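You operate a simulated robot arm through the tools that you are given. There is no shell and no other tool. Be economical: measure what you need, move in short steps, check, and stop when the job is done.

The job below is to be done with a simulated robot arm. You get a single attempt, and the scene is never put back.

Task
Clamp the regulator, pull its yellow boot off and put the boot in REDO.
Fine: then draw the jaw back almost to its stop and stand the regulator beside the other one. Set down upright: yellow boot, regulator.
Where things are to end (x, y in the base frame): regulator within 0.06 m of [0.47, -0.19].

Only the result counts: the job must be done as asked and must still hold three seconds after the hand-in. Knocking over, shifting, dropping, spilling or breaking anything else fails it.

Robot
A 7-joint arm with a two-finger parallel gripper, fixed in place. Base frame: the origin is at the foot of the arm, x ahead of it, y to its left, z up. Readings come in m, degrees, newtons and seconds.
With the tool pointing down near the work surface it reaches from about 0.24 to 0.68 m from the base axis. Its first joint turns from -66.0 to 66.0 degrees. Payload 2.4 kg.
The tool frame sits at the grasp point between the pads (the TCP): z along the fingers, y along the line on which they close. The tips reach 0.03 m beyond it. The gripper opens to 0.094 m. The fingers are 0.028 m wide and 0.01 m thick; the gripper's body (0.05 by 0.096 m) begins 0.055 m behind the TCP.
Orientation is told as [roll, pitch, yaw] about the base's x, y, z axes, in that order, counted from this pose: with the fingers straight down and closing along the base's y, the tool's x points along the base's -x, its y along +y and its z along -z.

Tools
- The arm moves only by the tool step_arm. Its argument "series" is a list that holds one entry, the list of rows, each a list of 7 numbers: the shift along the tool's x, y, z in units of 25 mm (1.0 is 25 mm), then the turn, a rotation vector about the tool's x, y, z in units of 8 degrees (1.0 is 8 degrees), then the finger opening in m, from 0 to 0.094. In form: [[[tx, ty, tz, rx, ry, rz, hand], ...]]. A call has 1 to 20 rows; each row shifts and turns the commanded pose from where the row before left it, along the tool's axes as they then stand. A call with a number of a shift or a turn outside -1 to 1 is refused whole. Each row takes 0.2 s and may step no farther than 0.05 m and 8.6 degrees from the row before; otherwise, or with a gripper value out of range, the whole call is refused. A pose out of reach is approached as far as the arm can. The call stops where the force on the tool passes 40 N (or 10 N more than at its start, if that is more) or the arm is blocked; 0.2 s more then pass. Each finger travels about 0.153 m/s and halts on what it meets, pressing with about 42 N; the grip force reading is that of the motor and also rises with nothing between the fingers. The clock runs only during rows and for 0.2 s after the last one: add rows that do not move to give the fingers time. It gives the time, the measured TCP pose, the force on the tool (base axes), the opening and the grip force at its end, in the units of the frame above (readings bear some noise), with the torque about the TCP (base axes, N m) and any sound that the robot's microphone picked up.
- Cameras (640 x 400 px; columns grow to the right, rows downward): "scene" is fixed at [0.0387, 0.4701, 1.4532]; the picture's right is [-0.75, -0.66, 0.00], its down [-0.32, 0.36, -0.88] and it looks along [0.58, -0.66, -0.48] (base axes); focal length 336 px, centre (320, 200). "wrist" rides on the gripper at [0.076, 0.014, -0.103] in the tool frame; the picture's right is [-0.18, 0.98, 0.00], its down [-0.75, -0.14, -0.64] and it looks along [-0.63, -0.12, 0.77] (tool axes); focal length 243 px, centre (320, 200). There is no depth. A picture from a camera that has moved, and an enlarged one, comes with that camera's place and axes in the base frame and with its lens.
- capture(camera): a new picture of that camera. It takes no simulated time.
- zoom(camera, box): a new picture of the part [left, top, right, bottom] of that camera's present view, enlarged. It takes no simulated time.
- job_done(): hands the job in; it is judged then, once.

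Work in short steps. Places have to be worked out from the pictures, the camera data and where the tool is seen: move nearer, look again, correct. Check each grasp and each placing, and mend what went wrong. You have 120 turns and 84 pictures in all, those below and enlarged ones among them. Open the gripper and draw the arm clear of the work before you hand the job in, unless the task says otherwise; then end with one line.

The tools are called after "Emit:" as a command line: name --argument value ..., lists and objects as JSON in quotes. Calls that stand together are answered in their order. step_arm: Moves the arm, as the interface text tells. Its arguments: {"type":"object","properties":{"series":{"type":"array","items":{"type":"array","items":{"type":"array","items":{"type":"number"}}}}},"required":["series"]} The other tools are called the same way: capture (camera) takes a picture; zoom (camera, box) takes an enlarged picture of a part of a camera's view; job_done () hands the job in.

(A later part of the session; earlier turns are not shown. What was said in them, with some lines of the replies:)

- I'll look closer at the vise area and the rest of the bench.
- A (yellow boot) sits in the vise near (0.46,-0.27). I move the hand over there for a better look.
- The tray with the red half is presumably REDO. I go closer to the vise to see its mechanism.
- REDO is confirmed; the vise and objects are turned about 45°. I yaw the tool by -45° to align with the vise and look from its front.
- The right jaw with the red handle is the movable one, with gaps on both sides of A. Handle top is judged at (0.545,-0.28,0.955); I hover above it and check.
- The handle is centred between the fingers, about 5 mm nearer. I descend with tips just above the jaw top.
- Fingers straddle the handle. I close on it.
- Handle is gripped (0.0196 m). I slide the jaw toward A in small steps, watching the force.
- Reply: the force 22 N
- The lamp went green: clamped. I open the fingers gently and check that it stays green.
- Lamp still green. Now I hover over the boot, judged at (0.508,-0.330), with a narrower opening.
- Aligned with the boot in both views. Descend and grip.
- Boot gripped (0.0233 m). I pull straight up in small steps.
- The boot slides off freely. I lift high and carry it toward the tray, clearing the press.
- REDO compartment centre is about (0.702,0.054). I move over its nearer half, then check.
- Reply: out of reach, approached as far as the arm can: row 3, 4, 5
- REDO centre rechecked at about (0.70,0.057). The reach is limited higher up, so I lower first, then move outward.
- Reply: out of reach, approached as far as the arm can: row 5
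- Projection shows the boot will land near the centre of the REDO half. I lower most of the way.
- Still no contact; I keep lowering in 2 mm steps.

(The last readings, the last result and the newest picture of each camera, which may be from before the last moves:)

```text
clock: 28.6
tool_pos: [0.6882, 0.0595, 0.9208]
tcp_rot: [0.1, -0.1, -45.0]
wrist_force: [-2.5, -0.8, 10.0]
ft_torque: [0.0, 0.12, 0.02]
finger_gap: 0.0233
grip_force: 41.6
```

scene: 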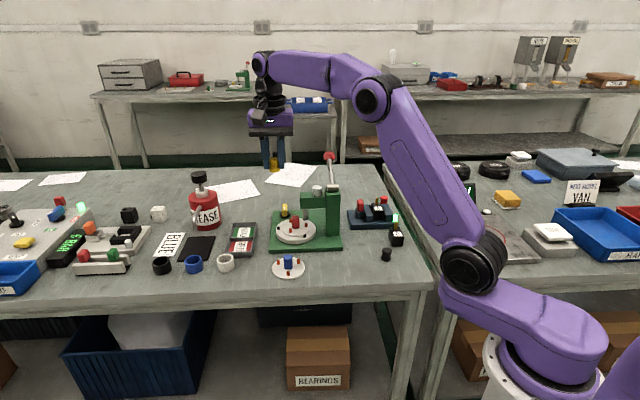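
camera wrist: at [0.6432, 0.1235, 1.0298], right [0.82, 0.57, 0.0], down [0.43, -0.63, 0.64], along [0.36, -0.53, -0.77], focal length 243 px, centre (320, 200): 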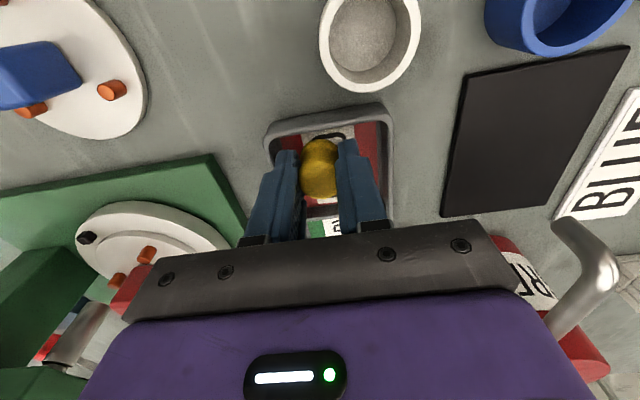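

Contact (10 N up) at TCP z 0.921. I check before releasing.

Emit:
zoom --camera "scene" --box '[210, 200, 282, 260]'

Emit:
zoom --camera "wrist" --box '[230, 80, 420, 240]'

```text
6.67 times, centred on (246, 230) of scene
camera zoom: at [0.0385, 0.4701, 1.4532], right [-0.75, -0.66, 0.0], down [-0.32, 0.36, -0.88], along [0.58, -0.66, -0.48], focal length 2242 px, centre (813, 0)
```

zoom: 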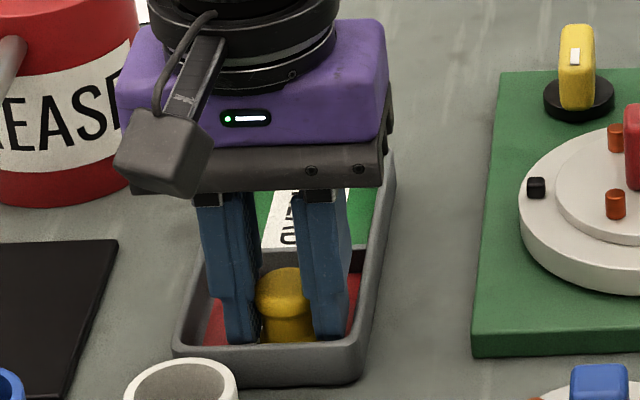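

```text
2.50 times, centred on (325, 160) of wrist
camera zoom: at [0.6431, 0.1235, 1.0238], right [0.82, 0.57, 0.0], down [0.43, -0.63, 0.64], along [0.36, -0.53, -0.77], focal length 606 px, centre (308, 300)
```

zoom: 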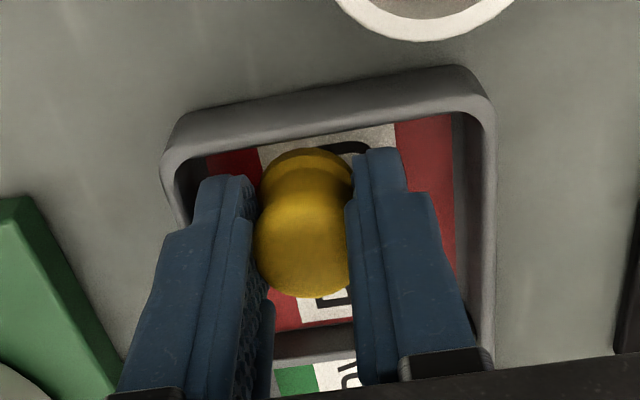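

The boot is on the REDO floor, but the left finger is close to the tray wall. I lift 3 mm, shift 6 mm toward the middle and set it down again.

Emit:
step_arm --series '[[[0, 0, -0.16, 0, 0, 0, 0.01], [0, 0.24, 0, 0, 0, 0, 0.01], [0, 0, 0.08, 0, 0, 0, 0.01], [0, 0, 0.07, 0, 0, 0, 0.01]]]'

Emit:
zoom --camera "wrist" --box '[230, 80, 420, 240]'

```text
clock: 29.6
tool_pos: [0.692, 0.0643, 0.9213]
tcp_rot: [0.0, -0.1, -45.0]
wrist_force: [-5.6, -0.6, 9.6]
ft_torque: [-0.02, 0.16, -0.04]
finger_gap: 0.0234
grip_force: 42.2
```

```text
2.50 times, centred on (325, 160) of wrist
camera zoom: at [0.6474, 0.1279, 1.0238], right [0.82, 0.57, 0.0], down [0.43, -0.63, 0.64], along [0.36, -0.53, -0.77], focal length 606 px, centre (308, 300)
```

zoom: 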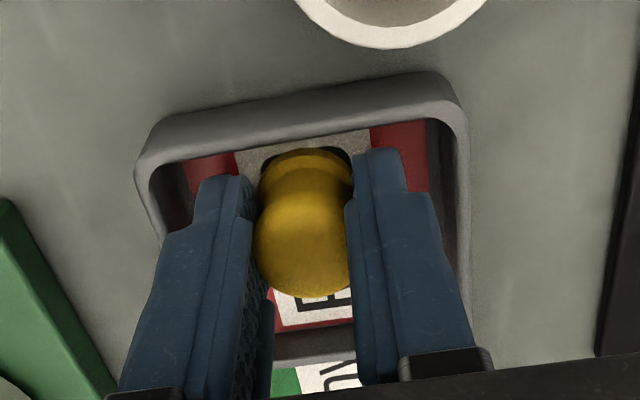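

Contact again and room on both sides. I open a little and lift clear.

Emit:
step_arm --series '[[[0, 0, 0, 0, 0, 0, 0.03], [0, 0, 0, 0, 0, 0, 0.031], [0, 0, -0.3, 0, 0, 0, 0.031], [0, 0, -0.8, 0, 0, 0, 0.031], [0, 0, -1, 0, 0, 0, 0.031], [0, 0, -1, 0, 0, 0, 0.04]]]'

Emit:
capture --camera "wrist"

Emit:
zoom --camera "scene" --box '[210, 200, 282, 260]'

```text
clock: 31.0
tool_pos: [0.6887, 0.0635, 0.9973]
tcp_rot: [-0.1, 0.0, -44.9]
wrist_force: [0.2, 0.2, -0.2]
ft_torque: [0.02, 0.01, 0.0]
finger_gap: 0.0401
grip_force: 0.0
out of reach, approached as far as the arm can: row 6
```

```text
36 pictures are left
camera wrist: at [0.6437, 0.1269, 1.1006], right [0.82, 0.57, 0.0], down [0.43, -0.63, 0.64], along [0.36, -0.53, -0.77], focal length 243 px, centre (320, 200)
```

wrist: 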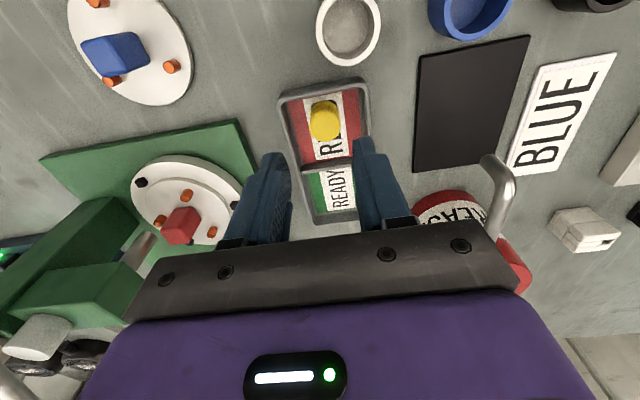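

```text
6.67 times, centred on (246, 230) of scene
camera zoom: at [0.0387, 0.4701, 1.4532], right [-0.75, -0.66, 0.0], down [-0.32, 0.36, -0.88], along [0.58, -0.66, -0.48], focal length 2242 px, centre (813, 0)
```

zoom: 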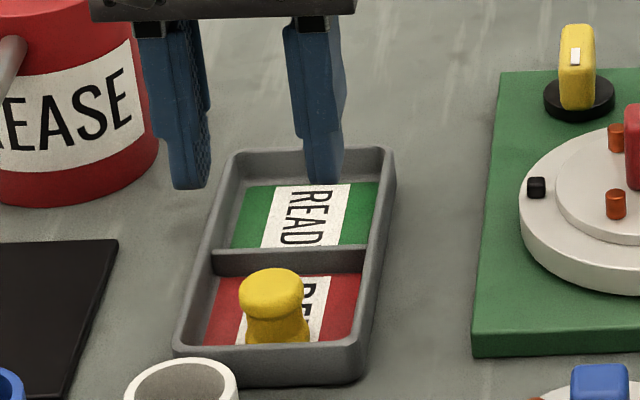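

Boot stands upright in REDO. I go back high over the press to the vise handle.

Emit:
step_arm --series '[[[0.144, -0.86, -1, 0, 0, 0, 0.04], [0.144, -0.86, -1, 0, 0, 0, 0.04], [0.144, -0.86, -1, 0, 0, 0, 0.04], [0.144, -0.86, -1, 0, 0, 0, 0.04], [0.144, -0.86, -1, 0, 0, 0, 0.04], [0, 0, -1, 0, 0, 0, 0.04], [0, 0, -0.9, 0, 0, 0, 0.04], [0, 0, 0, 0, 0, 0, 0.04]]]'

```text
clock: 32.8
tool_pos: [0.5988, -0.0013, 1.1692]
tcp_rot: [0.0, 0.0, -44.9]
wrist_force: [-0.5, 0.6, 0.1]
ft_torque: [0.0, 0.02, 0.0]
finger_gap: 0.0399
grip_force: 0.0
```

Emit:
step_arm --series '[[[-0.612, -0.985, 0, 0, 0, 0, 0.042], [-0.612, -0.985, 0, 0, 0, 0, 0.042], [-0.612, -0.985, 0, 0, 0, 0, 0.042], [-0.612, -0.985, 0, 0, 0, 0, 0.042], [-0.612, -0.985, 0, 0, 0, 0, 0.042], [-0.612, -0.985, 0, 0, 0, 0, 0.042], [-0.612, -0.985, 0, 0, 0, 0, 0.042], [-0.612, -0.985, 0, 0, 0, 0, 0.042], [-0.612, -0.985, 0, 0, 0, 0, 0.042], [-0.612, -0.985, 0, 0, 0, 0, 0.042], [0, 0, 1, 0, 0, 0, 0.042], [0, 0, 1, 0, 0, 0, 0.042], [0, 0, 1, 0, 0, 0, 0.042], [0, 0, 1, 0, 0, 0, 0.042], [0, 0, 1, 0, 0, 0, 0.042], [0, 0, 1, 0, 0, 0, 0.042], [0, 0, 0, 0, 0, 0, 0.042]]]'

Emit:
capture --camera "wrist"

Emit:
zoom --camera "scene" --box '[340, 170, 412, 230]'

```text
clock: 36.4
tool_pos: [0.5328, -0.2828, 1.0181]
tcp_rot: [0.0, 0.0, -44.9]
wrist_force: [0.1, 0.1, 0.4]
ft_torque: [0.01, 0.03, -0.02]
finger_gap: 0.0419
grip_force: 0.1
```

```text
34 pictures are left
camera wrist: at [0.4879, -0.218, 1.121], right [0.82, 0.57, 0.0], down [0.43, -0.63, 0.64], along [0.36, -0.53, -0.77], focal length 243 px, centre (320, 200)
```

wrist: 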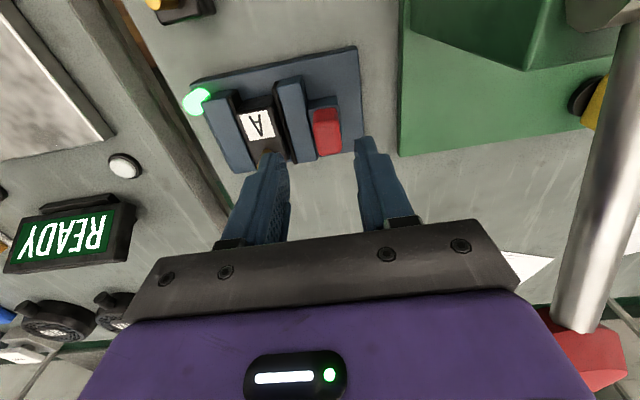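

```text
6.67 times, centred on (376, 200) of scene
camera zoom: at [0.0387, 0.4701, 1.4532], right [-0.75, -0.66, 0.0], down [-0.32, 0.36, -0.88], along [0.58, -0.66, -0.48], focal length 2242 px, centre (-53, 200)
```

zoom: 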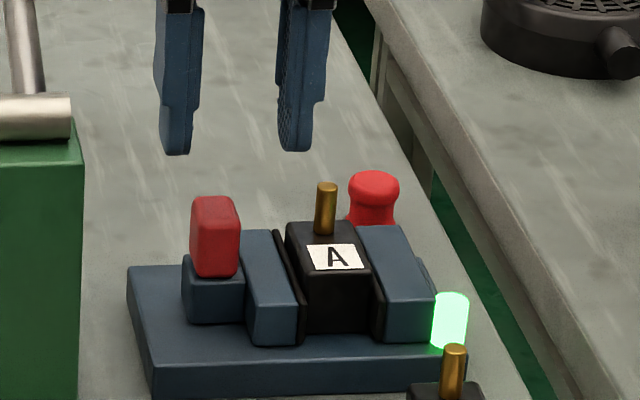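

Lamp still green; handle is about 4 mm toward +e1. I shift, descend and grip it.

Emit:
step_arm --series '[[[0, 0.16, 0.5, 0, 0, 0, 0.042], [0, 0, 0.5, 0, 0, 0, 0.042], [0, 0, 0.5, 0, 0, 0, 0.042], [0, 0, 0.2, 0, 0, 0, 0.042], [0, 0, 0, 0, 0, 0, 0.03], [0, 0, 0, 0, 0, 0, 0.02], [0, 0, 0, 0, 0, 0, 0.012], [0, 0, 0, 0, 0, 0, 0.012]]]'

Emit:
zoom --camera "wrist" --box '[170, 30, 390, 210]'

```text
clock: 38.2
tool_pos: [0.5356, -0.2779, 0.9757]
tcp_rot: [0.0, 0.1, -45.0]
wrist_force: [0.2, 0.9, -0.9]
ft_torque: [-0.22, -0.24, -0.08]
finger_gap: 0.0197
grip_force: 45.3
```

```text
2.22 times, centred on (280, 120) of wrist
camera zoom: at [0.4915, -0.2145, 1.0791], right [0.82, 0.57, 0.0], down [0.43, -0.63, 0.64], along [0.36, -0.53, -0.77], focal length 539 px, centre (409, 378)
```

zoom: 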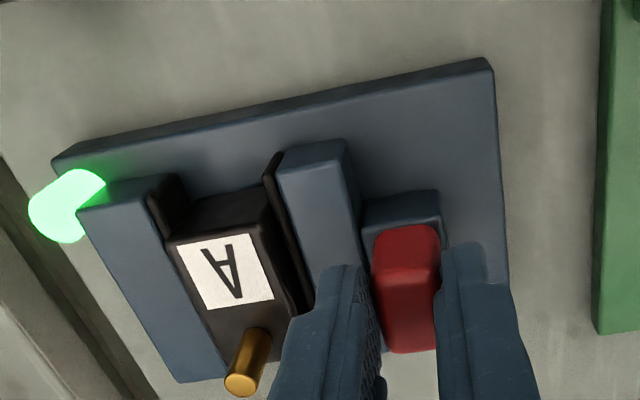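

Emit:
step_arm --series '[[[0, 0.12, 0, 0, 0, 0, 0.012], [0, 0.12, 0, 0, 0, 0, 0.012], [0, 0.12, 0, 0, 0, 0, 0.012]]]'

Emit:
zoom --camera "wrist" --box '[170, 30, 390, 210]'

```text
clock: 39.0
tool_pos: [0.5409, -0.2734, 0.9769]
tcp_rot: [-0.1, 0.1, -45.1]
wrist_force: [-8.3, -5.0, 1.9]
ft_torque: [0.24, 0.89, -0.12]
finger_gap: 0.0197
grip_force: 44.9
```

```text
2.22 times, centred on (280, 120) of wrist
camera zoom: at [0.4974, -0.2092, 1.0793], right [0.83, 0.56, 0.0], down [0.43, -0.63, 0.64], along [0.36, -0.53, -0.77], focal length 539 px, centre (409, 378)
```

zoom: 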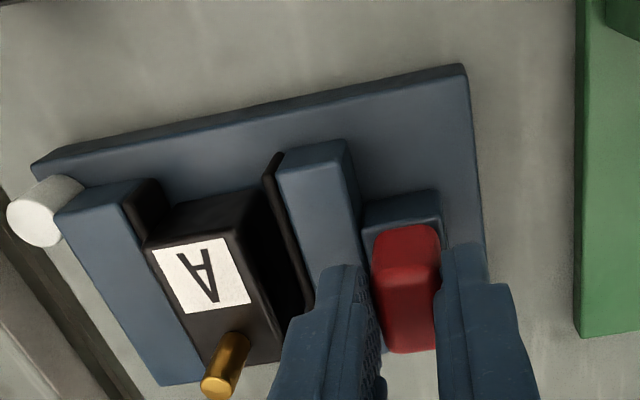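

Jaw released and moving with about 10 N drag. I continue in small steps, watching for the stop.

Emit:
step_arm --series '[[[0, 0.1, 0, 0, 0, 0, 0.012], [0, 0.1, 0, 0, 0, 0, 0.012]]]'

Emit:
step_arm --series '[[[0, 0.1, 0, 0, 0, 0, 0.012]]]'

Emit:
zoom --camera "wrist" --box '[170, 30, 390, 210]'

```text
clock: 39.6
tool_pos: [0.5426, -0.2715, 0.9763]
tcp_rot: [-0.3, 0.3, -45.2]
wrist_force: [-31.1, -8.1, 4.7]
ft_torque: [-0.71, 0.0, 0.11]
finger_gap: 0.0196
grip_force: 45.5
```

```text
clock: 40.0
tool_pos: [0.5415, -0.2727, 0.9769]
tcp_rot: [-0.5, 0.4, -45.3]
wrist_force: [-38.0, -10.3, 4.8]
ft_torque: [-0.92, 0.12, 0.27]
finger_gap: 0.0197
grip_force: 45.2
```

```text
2.22 times, centred on (280, 120) of wrist
camera zoom: at [0.4994, -0.2082, 1.0795], right [0.83, 0.56, -0.01], down [0.44, -0.63, 0.64], along [0.35, -0.53, -0.77], focal length 539 px, centre (409, 378)
```

zoom: 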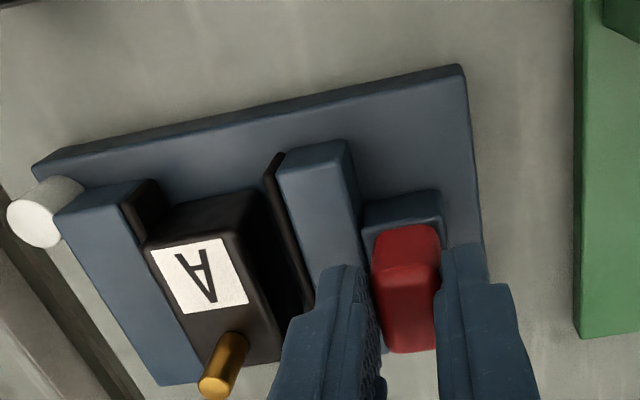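

The jaw is at its stop. I ease the tool back to relieve the force and leave the jaw a hair off the stop.

Emit:
step_arm --series '[[[0, -0.1, 0, 0, 0, 0, 0.012], [0, -0.1, 0, 0, 0, 0, 0.012]]]'

Emit:
step_arm --series '[[[0, -0.06, 0, 0, 0, 0, 0.012]]]'

```text
clock: 40.6
tool_pos: [0.5427, -0.2727, 0.9766]
tcp_rot: [-0.3, 0.3, -45.1]
wrist_force: [-22.1, -9.4, 1.7]
ft_torque: [0.57, 1.4, -0.11]
finger_gap: 0.0195
grip_force: 45.9
```

```text
clock: 41.0
tool_pos: [0.5414, -0.2721, 0.9763]
tcp_rot: [-0.2, 0.3, -45.0]
wrist_force: [-16.8, -7.7, -1.4]
ft_torque: [0.61, 1.33, -0.12]
finger_gap: 0.0196
grip_force: 45.0
```

Emit:
step_arm --series '[[[0, -0.1, 0, 0, 0, 0, 0.012]]]'

Emit:
step_arm --series '[[[0, -0.06, 0, 0, 0, 0, 0.012]]]'

Emit:
zoom --camera "wrist" --box '[170, 30, 390, 210]'

```text
clock: 41.4
tool_pos: [0.5421, -0.2727, 0.9769]
tcp_rot: [0.0, 0.1, -44.9]
wrist_force: [-10.1, -4.6, -2.9]
ft_torque: [0.7, 1.22, -0.22]
finger_gap: 0.0196
grip_force: 44.7
```

```text
clock: 41.8
tool_pos: [0.542, -0.2727, 0.9756]
tcp_rot: [0.1, 0.0, -44.8]
wrist_force: [-3.6, 0.1, -3.4]
ft_torque: [0.83, 0.91, -0.33]
finger_gap: 0.0196
grip_force: 45.2
```

```text
2.22 times, centred on (280, 120) of wrist
camera zoom: at [0.497, -0.2092, 1.0791], right [0.82, 0.57, 0.0], down [0.43, -0.63, 0.64], along [0.37, -0.53, -0.77], focal length 539 px, centre (409, 378)
```

zoom: 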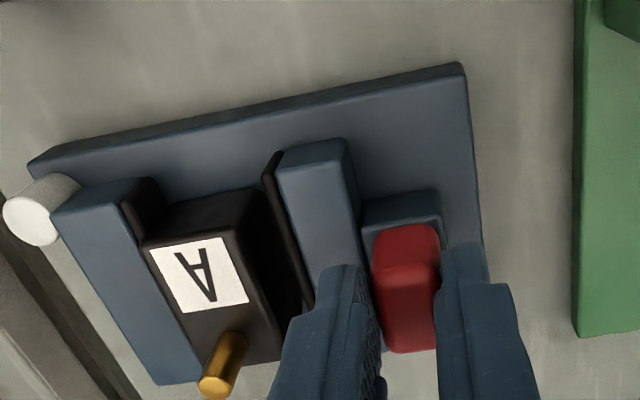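

Emit:
step_arm --series '[[[0, -0.1, 0, 0, 0, 0, 0.012]]]'

Emit:
step_arm --series '[[[0, 0, 0, 0, 0, 0, 0.012]]]'

```text
clock: 42.2
tool_pos: [0.5418, -0.2726, 0.9767]
tcp_rot: [0.1, 0.0, -44.7]
wrist_force: [5.8, 7.1, -8.6]
ft_torque: [0.52, 0.02, -0.29]
finger_gap: 0.0195
grip_force: 44.8
```

```text
clock: 42.6
tool_pos: [0.5388, -0.2754, 0.9766]
tcp_rot: [0.1, 0.0, -44.8]
wrist_force: [1.5, 10.9, -9.2]
ft_torque: [-0.58, -0.92, -0.12]
finger_gap: 0.0199
grip_force: 45.1
```

It slipped about 3–4 mm; I pull back outward a little.

Emit:
step_arm --series '[[[0, 0.12, 0, 0, 0, 0, 0.012], [0, 0, 0, 0, 0, 0, 0.012]]]'

Emit:
step_arm --series '[[[0, 0, 0, 0, 0, 0, 0.012]]]'

Emit:
zoom --camera "wrist" --box '[170, 30, 390, 210]'

```text
clock: 43.2
tool_pos: [0.5384, -0.2754, 0.976]
tcp_rot: [0.0, 0.2, -45.0]
wrist_force: [-6.7, 4.4, -6.6]
ft_torque: [-0.29, -0.13, 0.19]
finger_gap: 0.0196
grip_force: 44.7
```

```text
clock: 43.6
tool_pos: [0.5403, -0.2766, 0.977]
tcp_rot: [-0.1, 0.2, -45.0]
wrist_force: [-6.1, 0.2, -4.6]
ft_torque: [0.47, 0.85, 0.06]
finger_gap: 0.0195
grip_force: 44.9
```

```text
2.22 times, centred on (280, 120) of wrist
camera zoom: at [0.4955, -0.2114, 1.0794], right [0.83, 0.56, 0.0], down [0.43, -0.63, 0.64], along [0.36, -0.53, -0.77], focal length 539 px, centre (409, 378)
```

zoom: 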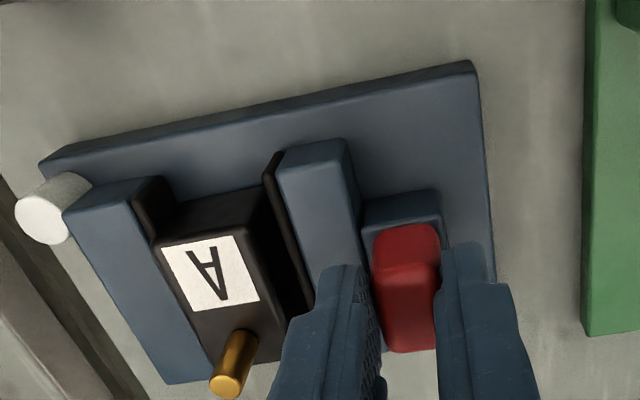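

Jaw is about 2.8 mm off the stop by the picture. I pull it out about 2 mm more.

Emit:
step_arm --series '[[[0, 0.08, 0, 0, 0, 0, 0.012], [0, 0, 0, 0, 0, 0, 0.012]]]'

Emit:
step_arm --series '[[[0, 0.05, 0, 0, 0, 0, 0.012], [0, 0, 0, 0, 0, 0, 0.012]]]'

Emit:
zoom --camera "wrist" --box '[170, 30, 390, 210]'

```text
clock: 44.2
tool_pos: [0.5398, -0.2739, 0.9757]
tcp_rot: [0.0, 0.2, -45.1]
wrist_force: [-9.6, -0.1, -8.3]
ft_torque: [0.23, 0.75, -0.12]
finger_gap: 0.0196
grip_force: 45.0
```

```text
clock: 44.8
tool_pos: [0.5417, -0.2735, 0.9765]
tcp_rot: [-0.1, 0.1, -45.0]
wrist_force: [-10.7, -3.4, -10.0]
ft_torque: [0.64, 0.93, -0.05]
finger_gap: 0.0194
grip_force: 44.8
```

```text
2.22 times, centred on (280, 120) of wrist
camera zoom: at [0.4978, -0.2089, 1.0794], right [0.83, 0.56, 0.0], down [0.43, -0.63, 0.64], along [0.36, -0.53, -0.77], focal length 539 px, centre (409, 378)
```

zoom: 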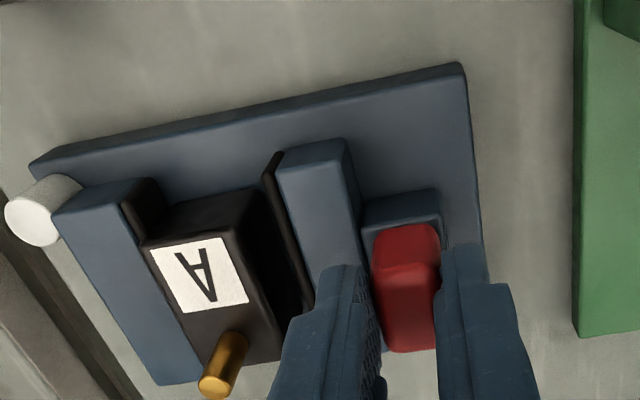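

Jaw is now within about a millimetre of its stop. I release, rise and look.

Emit:
step_arm --series '[[[0, 0, 0, 0, 0, 0, 0.03], [0, 0, 0, 0, 0, 0, 0.04], [0, 0, -0.8, 0, 0, 0, 0.04], [0, 0, -1, 0, 0, 0, 0.04], [0.5, -1, -1, 0, 0, 0, 0.07], [0.5, -1, -0.5, 0, 0, 0, 0.094], [0, 0, 0, 0, 0, 0, 0.094]]]'

Emit:
zoom --camera "wrist" --box '[230, 40, 450, 220]'

Emit:
zoom --camera "scene" --box '[346, 180, 406, 230]'

```text
clock: 46.4
tool_pos: [0.4899, -0.2916, 1.0589]
tcp_rot: [0.0, 0.1, -45.1]
wrist_force: [-1.3, 0.3, 1.1]
ft_torque: [0.02, 0.01, -0.02]
finger_gap: 0.0939
grip_force: 0.1
```

```text
2.22 times, centred on (340, 130) of wrist
camera zoom: at [0.4455, -0.2271, 1.1618], right [0.82, 0.57, 0.0], down [0.43, -0.63, 0.64], along [0.36, -0.53, -0.77], focal length 539 px, centre (276, 356)
```

zoom: 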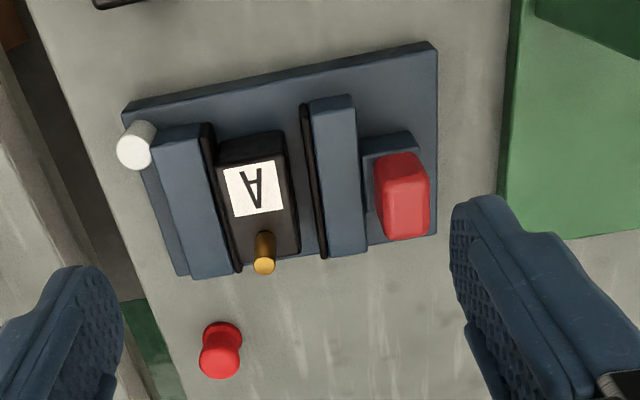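

```text
8.00 times, centred on (376, 205) of scene
camera zoom: at [0.0387, 0.4701, 1.4532], right [-0.75, -0.66, 0.0], down [-0.32, 0.36, -0.88], along [0.58, -0.66, -0.48], focal length 2690 px, centre (-128, 160)
```

zoom: 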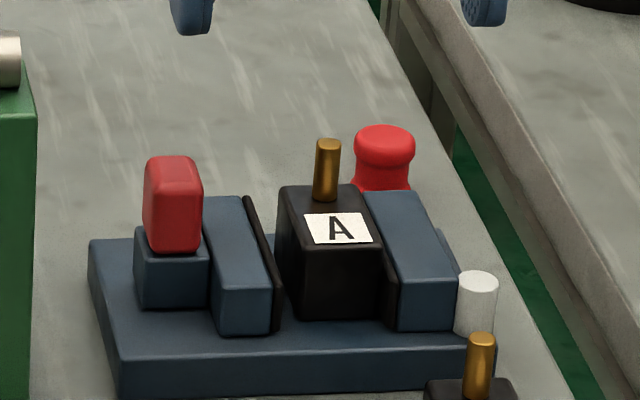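

A is loose, with about 9 mm free on the moving side. I'll grip its front and back faces, so I rotate to yaw +45° over A, offset 3 mm to the free side.

Emit:
step_arm --series '[[[-0.5, -0.18, 0, 0, 0, 0, 0.076], [-0.5, -0.18, 0, 0, 0, 0, 0.076], [0, 0, 0, 0, 0, -0.94, 0.076], [0, 0, 0, 0, 0, -0.94, 0.076], [0, 0, 0, 0, 0, -0.94, 0.076], [0, 0, 0, 0, 0, -0.94, 0.076], [0, 0, 0, 0, 0, -0.94, 0.076], [0, 0, 0, 0, 0, -0.94, 0.076], [0, 0, 0, 0, 0, -0.94, 0.076], [0, 0, 0, 0, 0, -0.94, 0.076], [0, 0, 0, 0, 0, -0.94, 0.076], [0, 0, 0, 0, 0, -0.94, 0.076], [0, 0, 0, 0, 0, -0.94, 0.076], [0, 0, 0, 0, 0, -0.9, 0.076], [0, 0, 0, 0, 0, 0, 0.076]]]'

Emit:
capture --camera "wrist"

```text
clock: 49.6
tool_pos: [0.5011, -0.3142, 1.0583]
tcp_rot: [0.0, 0.0, 45.1]
wrist_force: [-0.5, -0.9, -0.5]
ft_torque: [0.01, 0.02, -0.01]
finger_gap: 0.0758
grip_force: 0.0
```

```text
24 pictures are left
camera wrist: at [0.4367, -0.358, 1.1621], right [-0.57, 0.82, 0.0], down [0.63, 0.43, 0.64], along [0.53, 0.36, -0.77], focal length 243 px, centre (320, 200)
```

wrist: 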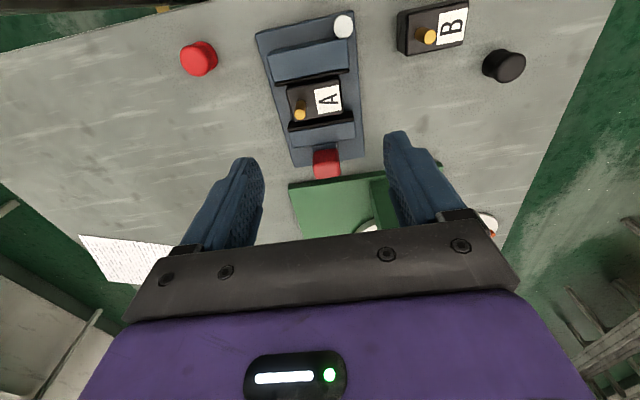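

Emit:
zoom --camera "wrist" --box '[240, 20, 400, 180]'

```text
2.50 times, centred on (320, 100) of wrist
camera zoom: at [0.4367, -0.358, 1.1621], right [-0.57, 0.82, 0.0], down [0.63, 0.43, 0.64], along [0.53, 0.36, -0.77], focal length 606 px, centre (320, 450)
```

zoom: 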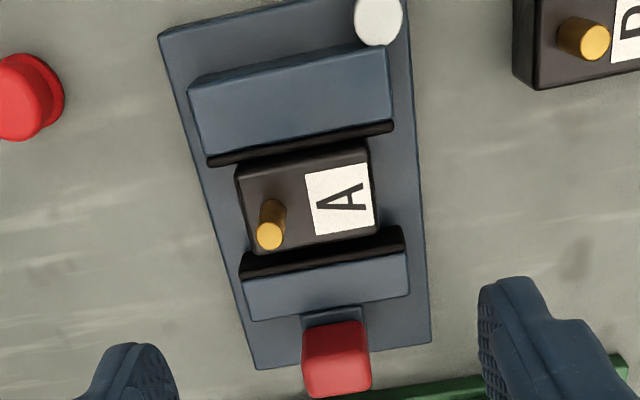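

Both views agree A's centre is near e1 0.1285, e2 0.580. I shift 3 mm and descend to finger tips about 18 mm below A's top.

Emit:
step_arm --series '[[[0, -0.13, 0.9, 0, 0, 0, 0.076], [0, 0, 0.9, 0, 0, 0, 0.076], [0, 0, 0.9, 0, 0, 0, 0.076], [0, 0, 0.5, 0, 0, 0, 0.076], [0, 0, 0, 0, 0, 0, 0.076]]]'

Emit:
capture --camera "wrist"

Emit:
zoom --camera "scene" --box '[346, 180, 406, 230]'

```text
clock: 50.8
tool_pos: [0.5037, -0.3169, 0.9792]
tcp_rot: [0.0, 0.0, 45.0]
wrist_force: [-0.3, -0.3, -0.2]
ft_torque: [0.04, 0.03, 0.04]
finger_gap: 0.0761
grip_force: 0.0
```

```text
22 pictures are left
camera wrist: at [0.4389, -0.3599, 1.0815], right [-0.56, 0.83, 0.0], down [0.63, 0.43, 0.64], along [0.53, 0.36, -0.77], focal length 243 px, centre (320, 200)
```

wrist: 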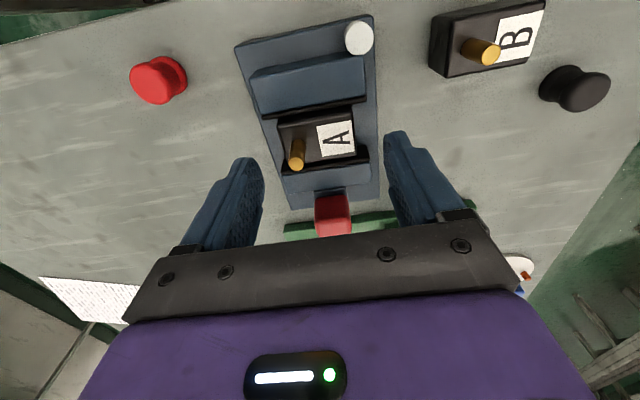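

```text
8.00 times, centred on (376, 205) of scene
camera zoom: at [0.0387, 0.4701, 1.4532], right [-0.75, -0.66, 0.0], down [-0.32, 0.36, -0.88], along [0.58, -0.66, -0.48], focal length 2690 px, centre (-128, 160)
```

zoom: 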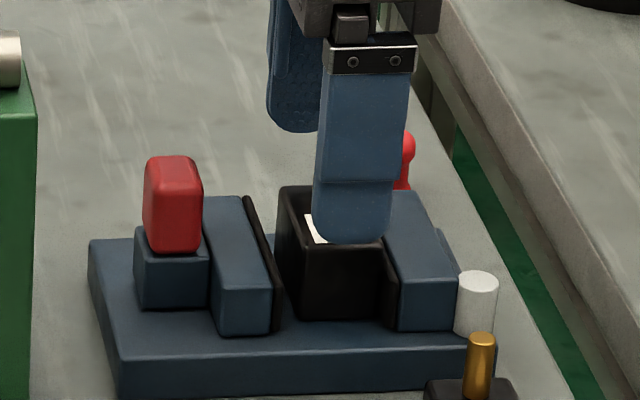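

Emit:
zoom --camera "wrist" --box '[240, 70, 400, 200]'

```text
3.08 times, centred on (320, 135) of wrist
camera zoom: at [0.4389, -0.3599, 1.0815], right [-0.56, 0.83, 0.0], down [0.63, 0.43, 0.64], along [0.53, 0.36, -0.77], focal length 746 px, centre (320, 400)
```

zoom: 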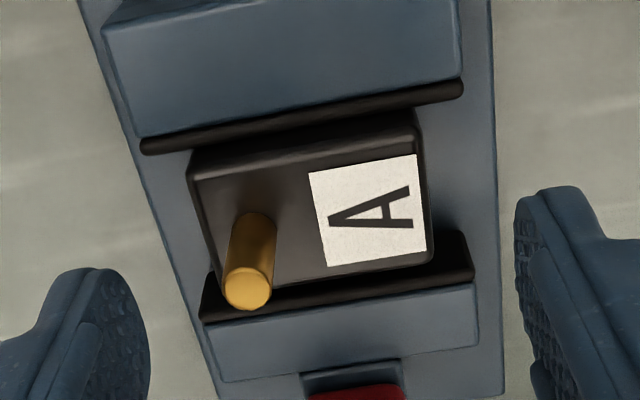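

A's centre is 4 mm off the finger line; I shift 2 mm back so fingers clear both jaw pads, then descend and watch the force.

Emit:
step_arm --series '[[[0.08, 0, 0.4, 0, 0, 0, 0.076], [0, 0, 0.4, 0, 0, 0, 0.076], [0, 0, 0.3, 0, 0, 0, 0.076], [0, 0, 0.25, 0, 0, 0, 0.076], [0, 0, 0, 0, 0, 0, 0.076]]]'

Emit:
zoom --camera "wrist" --box '[220, 70, 420, 230]'

```text
clock: 52.0
tool_pos: [0.5012, -0.3169, 0.9446]
tcp_rot: [0.1, 0.0, 45.0]
wrist_force: [0.4, 0.7, 0.5]
ft_torque: [-0.02, -0.02, 0.02]
finger_gap: 0.0756
grip_force: 0.1
```

```text
2.50 times, centred on (320, 150) of wrist
camera zoom: at [0.4373, -0.3615, 1.0481], right [-0.56, 0.83, 0.0], down [0.63, 0.43, 0.64], along [0.53, 0.36, -0.77], focal length 606 px, centre (320, 325)
```

zoom: 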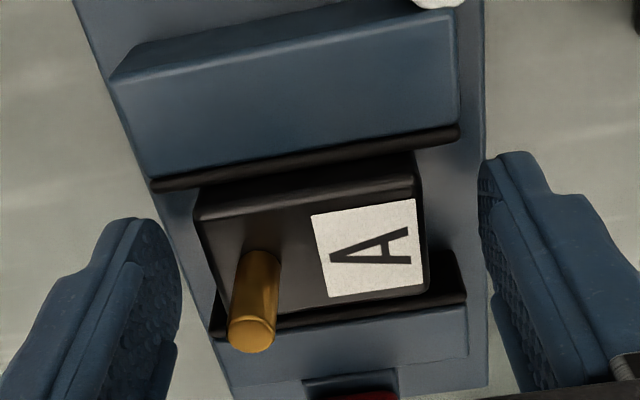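

Emit:
step_arm --series '[[[0, 0, 0, 0, 0, 0, 0.06], [0, 0, 0, 0, 0, 0, 0.05], [0, 0, 0, 0, 0, 0, 0.04], [0, 0, 0, 0, 0, 0, 0.035], [0, 0, 0, 0, 0, 0, 0.035]]]'

Emit:
zoom --camera "wrist" --box '[220, 70, 420, 230]'

Emit:
zoom --camera "scene" --box '[346, 180, 406, 230]'

```text
clock: 53.2
tool_pos: [0.5016, -0.3161, 0.945]
tcp_rot: [0.1, 0.0, 45.0]
wrist_force: [0.4, 0.1, 0.0]
ft_torque: [-0.01, 0.01, -0.01]
finger_gap: 0.0493
grip_force: 42.0
```

```text
2.50 times, centred on (320, 150) of wrist
camera zoom: at [0.4373, -0.3615, 1.0483], right [-0.56, 0.83, 0.0], down [0.63, 0.43, 0.64], along [0.53, 0.36, -0.77], focal length 606 px, centre (320, 325)
```

zoom: 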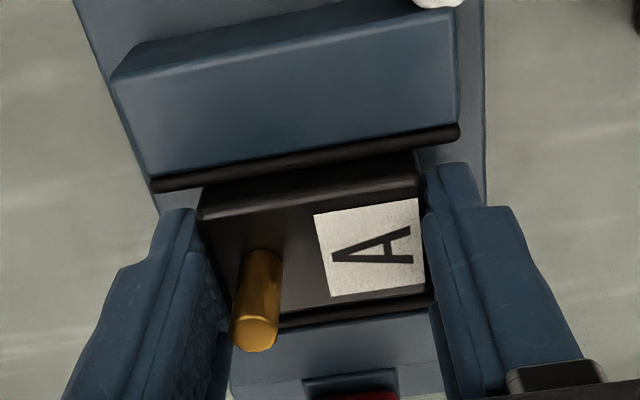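

```text
8.00 times, centred on (376, 205) of scene
camera zoom: at [0.0387, 0.4701, 1.4532], right [-0.75, -0.66, 0.0], down [-0.32, 0.36, -0.88], along [0.58, -0.66, -0.48], focal length 2690 px, centre (-128, 160)
```

zoom: 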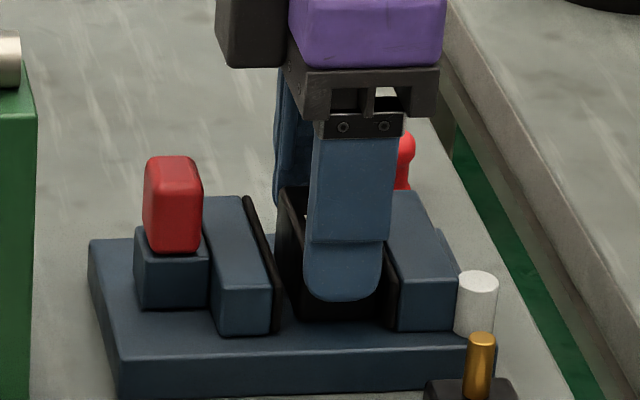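

Gripped at 0.049 m on the body. I lift straight up slowly.

Emit:
step_arm --series '[[[0, 0, -0.15, 0, 0, 0, 0.035], [0, 0, -0.3, 0, 0, 0, 0.035], [0, 0, -0.4, 0, 0, 0, 0.035], [0, 0, -0.5, 0, 0, 0, 0.035], [0, 0, -0.6, 0, 0, 0, 0.035], [0, 0, -0.6, 0, 0, 0, 0.035], [0, 0, 0, 0, 0, 0, 0.035]]]'

Emit:
zoom --camera "scene" --box '[330, 160, 426, 240]'

```text
clock: 54.8
tool_pos: [0.5023, -0.3171, 1.0092]
tcp_rot: [0.0, 0.1, 44.9]
wrist_force: [0.0, -0.3, -0.7]
ft_torque: [0.01, 0.0, 0.0]
finger_gap: 0.0489
grip_force: 41.8
```

```text
5.00 times, centred on (378, 200) of scene
camera zoom: at [0.0388, 0.4701, 1.4532], right [-0.75, -0.66, 0.0], down [-0.32, 0.36, -0.88], along [0.58, -0.66, -0.48], focal length 1681 px, centre (30, 200)
```

zoom: 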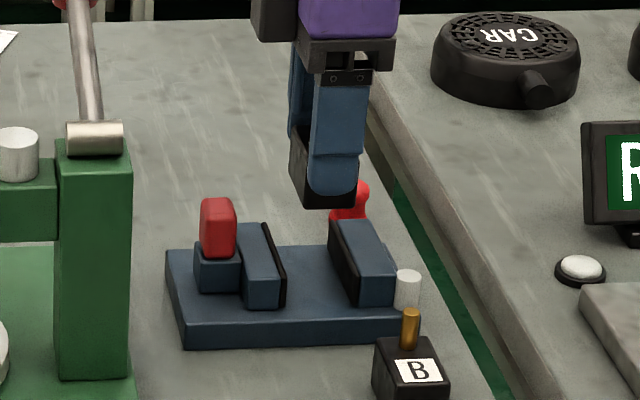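

A is out cleanly, jaws undisturbed. I carry it forward and then sideways to near (0.463,-0.183).

Emit:
step_arm --series '[[[0, 0.4, -0.6, 0, 0, 0, 0.035], [0, 0.9, -0.2, 0, 0, 0, 0.035], [0, 0.9, 0, 0, 0, 0, 0.035], [-0.6, 0.9, 0, 0, 0, 0, 0.035], [-0.7, 0.9, 0, 0, 0, 0, 0.035], [-0.7, 0.92, 0, 0, 0, 0, 0.035], [-0.68, 0, 0, 0, 0, 0, 0.035], [0, 0, 0, 0, 0, 0, 0.035]]]'

Emit:
zoom --camera "scene" --box '[320, 170, 440, 270]'

Emit:
capture --camera "wrist"

```text
clock: 56.6
tool_pos: [0.4623, -0.1833, 1.0299]
tcp_rot: [0.0, 0.1, 45.1]
wrist_force: [-0.4, -0.7, -1.6]
ft_torque: [-0.01, 0.02, 0.02]
finger_gap: 0.0488
grip_force: 41.1
```

```text
4.00 times, centred on (380, 220) of scene
camera zoom: at [0.0387, 0.4701, 1.4532], right [-0.75, -0.66, 0.0], down [-0.32, 0.36, -0.88], along [0.58, -0.66, -0.48], focal length 1345 px, centre (80, 120)
```

zoom: 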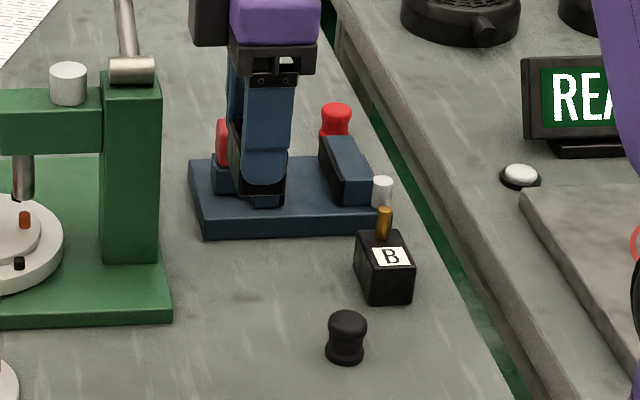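

```text
14 pictures are left
camera wrist: at [0.3984, -0.227, 1.1318], right [-0.56, 0.83, 0.0], down [0.63, 0.43, 0.64], along [0.53, 0.36, -0.77], focal length 243 px, centre (320, 200)
```

wrist: 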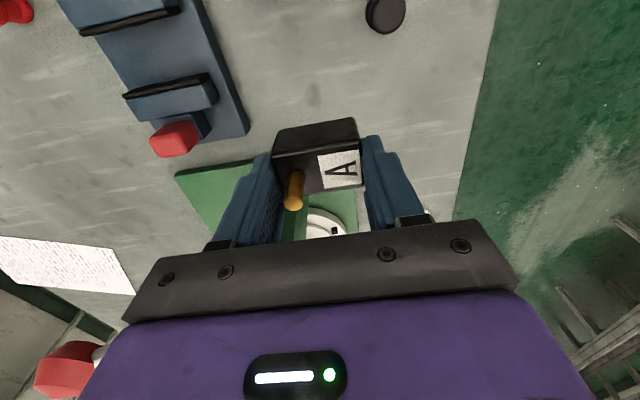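

The landing spot is clear of vise, press plate and boot. I lower to just above the table.

Emit:
step_arm --series '[[[0, 0, 0.9, 0, 0, 0, 0.035], [0, 0, 0.9, 0, 0, 0, 0.035], [0, 0, 0.8, 0, 0, 0, 0.035], [0, 0, 0.6, 0, 0, 0, 0.035], [0, 0, 0.2, 0, 0, 0, 0.035], [0, 0, 0, 0, 0, 0, 0.035]]]'

Emit:
zoom --camera "scene" --box '[330, 180, 426, 260]'

```text
clock: 58.0
tool_pos: [0.4613, -0.1843, 0.9442]
tcp_rot: [0.0, 0.0, 45.0]
wrist_force: [0.5, 0.0, 0.2]
ft_torque: [0.0, 0.0, 0.01]
finger_gap: 0.049
grip_force: 41.7
```

```text
5.00 times, centred on (378, 220) of scene
camera zoom: at [0.0388, 0.4701, 1.4532], right [-0.75, -0.66, 0.0], down [-0.32, 0.36, -0.88], along [0.58, -0.66, -0.48], focal length 1681 px, centre (30, 100)
```

zoom: 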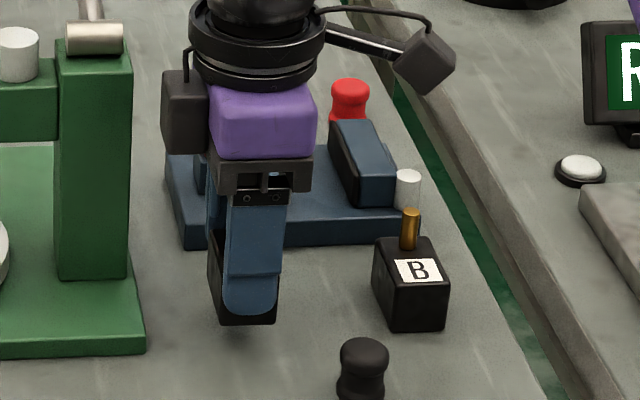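

Emit:
step_arm --series '[[[0, 0, 0.1, 0, 0, 0, 0.035], [0, 0, 0.1, 0, 0, 0, 0.035], [0, 0, 0.1, 0, 0, 0, 0.035]]]'

Emit:
step_arm --series '[[[0, 0, 0.1, 0, 0, 0, 0.035], [0, 0, 0.06, 0, 0, 0, 0.035]]]'

Emit:
step_arm --series '[[[0, 0, 0.08, 0, 0, 0, 0.035]]]'

```text
clock: 58.8
tool_pos: [0.4622, -0.1829, 0.9356]
tcp_rot: [0.0, 0.1, 45.0]
wrist_force: [0.1, 0.1, -0.1]
ft_torque: [0.03, -0.03, 0.03]
finger_gap: 0.0491
grip_force: 42.4
```

```text
clock: 59.4
tool_pos: [0.4623, -0.1835, 0.9339]
tcp_rot: [0.0, -0.1, 44.9]
wrist_force: [-0.1, -0.1, -0.9]
ft_torque: [-0.01, 0.0, 0.03]
finger_gap: 0.0488
grip_force: 41.2
```

```text
clock: 59.8
tool_pos: [0.4624, -0.1838, 0.9306]
tcp_rot: [-0.1, 0.0, 45.0]
wrist_force: [0.4, -0.6, 0.0]
ft_torque: [-0.01, -0.03, -0.01]
finger_gap: 0.0489
grip_force: 42.1
```

No contact yet; 2 mm steps on.

Emit:
step_arm --series '[[[0, 0, 0.08, 0, 0, 0, 0.035]]]'

Emit:
step_arm --series '[[[0, 0, 0.08, 0, 0, 0, 0.035]]]'

Emit:
step_arm --series '[[[0, 0, 0.06, 0, 0, 0, 0.035]]]'

```text
clock: 60.2
tool_pos: [0.4622, -0.1843, 0.9282]
tcp_rot: [-0.1, 0.0, 45.0]
wrist_force: [0.4, -0.5, -0.7]
ft_torque: [0.0, -0.02, -0.01]
finger_gap: 0.0488
grip_force: 42.2
```

```text
clock: 60.6
tool_pos: [0.4632, -0.1831, 0.9261]
tcp_rot: [0.0, 0.0, 45.0]
wrist_force: [-0.3, 0.6, -0.2]
ft_torque: [0.02, 0.01, 0.03]
finger_gap: 0.0492
grip_force: 41.5
```

```text
clock: 61.0
tool_pos: [0.4626, -0.1825, 0.9255]
tcp_rot: [0.1, 0.0, 45.0]
wrist_force: [0.4, 0.8, 3.5]
ft_torque: [0.04, 0.08, 0.02]
finger_gap: 0.0492
grip_force: 41.5
```

First contact at 3.5 N. I settle 1 mm more, open, and lift away.

Emit:
step_arm --series '[[[0, 0, 0.03, 0, 0, 0, 0.035], [0, 0, 0, 0, 0, 0, 0.05], [0, 0, 0, 0, 0, 0, 0.064], [0, 0, 0, 0, 0, 0, 0.064], [0, 0, -0.4, 0, 0, 0, 0.064], [0, 0, -1, 0, 0, 0, 0.064], [0, 0, -1, 0, 0, 0, 0.064], [0, 0, -1, 0, 0, 0, 0.064], [0, 0, -1, 0, 0, 0, 0.064], [0, 0, -1, 0, 0, 0, 0.064], [0, 0, 0, 0, 0, 0, 0.064]]]'

Emit:
capture --camera "wrist"

Emit:
zoom --camera "scene" --box '[320, 170, 440, 270]'

```text
clock: 63.4
tool_pos: [0.4624, -0.184, 1.0583]
tcp_rot: [0.0, 0.0, 45.0]
wrist_force: [-1.0, 0.4, 0.3]
ft_torque: [0.0, 0.02, 0.01]
finger_gap: 0.0639
grip_force: 0.0
```

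```text
12 pictures are left
camera wrist: at [0.3977, -0.2275, 1.1621], right [-0.56, 0.83, 0.0], down [0.63, 0.43, 0.64], along [0.53, 0.36, -0.77], focal length 243 px, centre (320, 200)
```

wrist: 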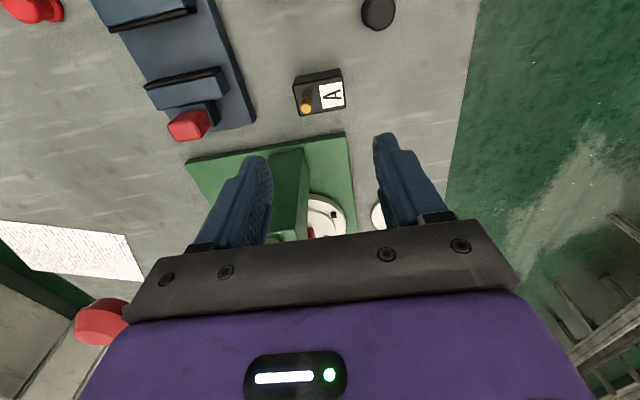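

```text
4.00 times, centred on (380, 220) of scene
camera zoom: at [0.0387, 0.4701, 1.4532], right [-0.75, -0.66, 0.0], down [-0.32, 0.36, -0.88], along [0.58, -0.66, -0.48], focal length 1345 px, centre (80, 120)
```

zoom: 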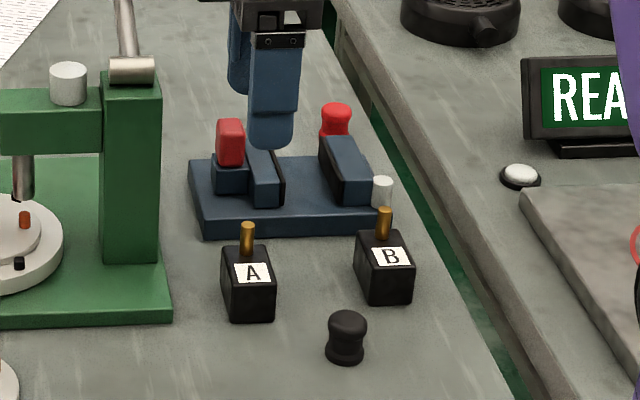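

A stands upright beside B. I draw the arm clear and check everything once more.

Emit:
step_arm --series '[[[0, 0, -1, 0, 0, 0, 0.064], [0, 0, -1, 0, 0, 0, 0.064], [0, 0, -1, 0, 0, 0, 0.064], [0, 0, -1, 0, 0, 0, 0.064], [0.5, 0.5, 0, 0, 0, 0, 0.064], [0.5, 0.5, 0, 0, 0, 0, 0.064], [0, 0, 0, 0, 0, 0, 0.064]]]'

Emit:
capture --camera "scene"

Emit:
zoom --camera "scene" --box '[190, 180, 410, 280]'

```text
clock: 65.0
tool_pos: [0.4266, -0.1833, 1.1587]
tcp_rot: [0.0, -0.1, 44.9]
wrist_force: [0.4, 0.5, 0.1]
ft_torque: [0.02, -0.02, 0.02]
finger_gap: 0.0641
grip_force: 0.1
```

```text
10 pictures are left
```

scene: 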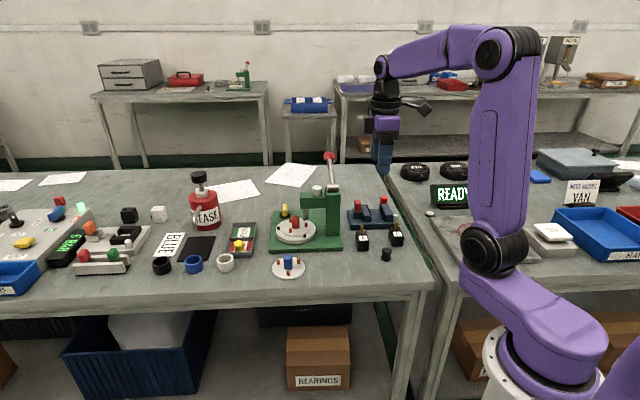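

```text
2.91 times, centred on (300, 230) of scene
camera zoom: at [0.0387, 0.4701, 1.4532], right [-0.75, -0.66, 0.0], down [-0.32, 0.36, -0.88], along [0.58, -0.66, -0.48], focal length 978 px, centre (378, 113)
```

zoom: 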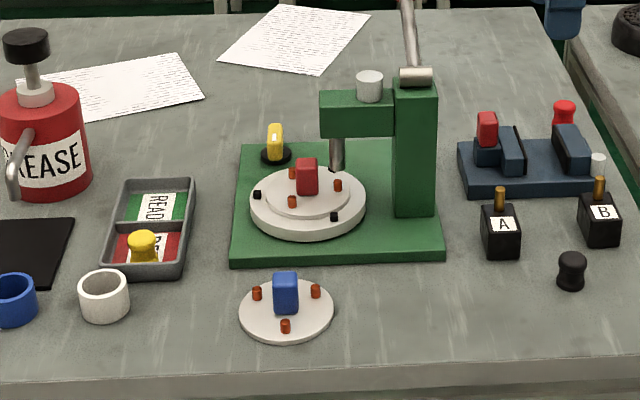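

Everything is in place: the boot stands in REDO, A stands beside B, the jaw is drawn back and the arm is clear. I hand the job in.

Emit:
job_done

```text
The job is handed in.
```

I clamped the regulator (the vise lamp went green), pulled its yellow boot off and stood the boot upright in REDO. The jaw is drawn back to within about 1 mm of its stop (it touched the stop once on the way), and the regulator stands upright beside the other one at about (0.462, -0.184), roughly 1 cm from the target.
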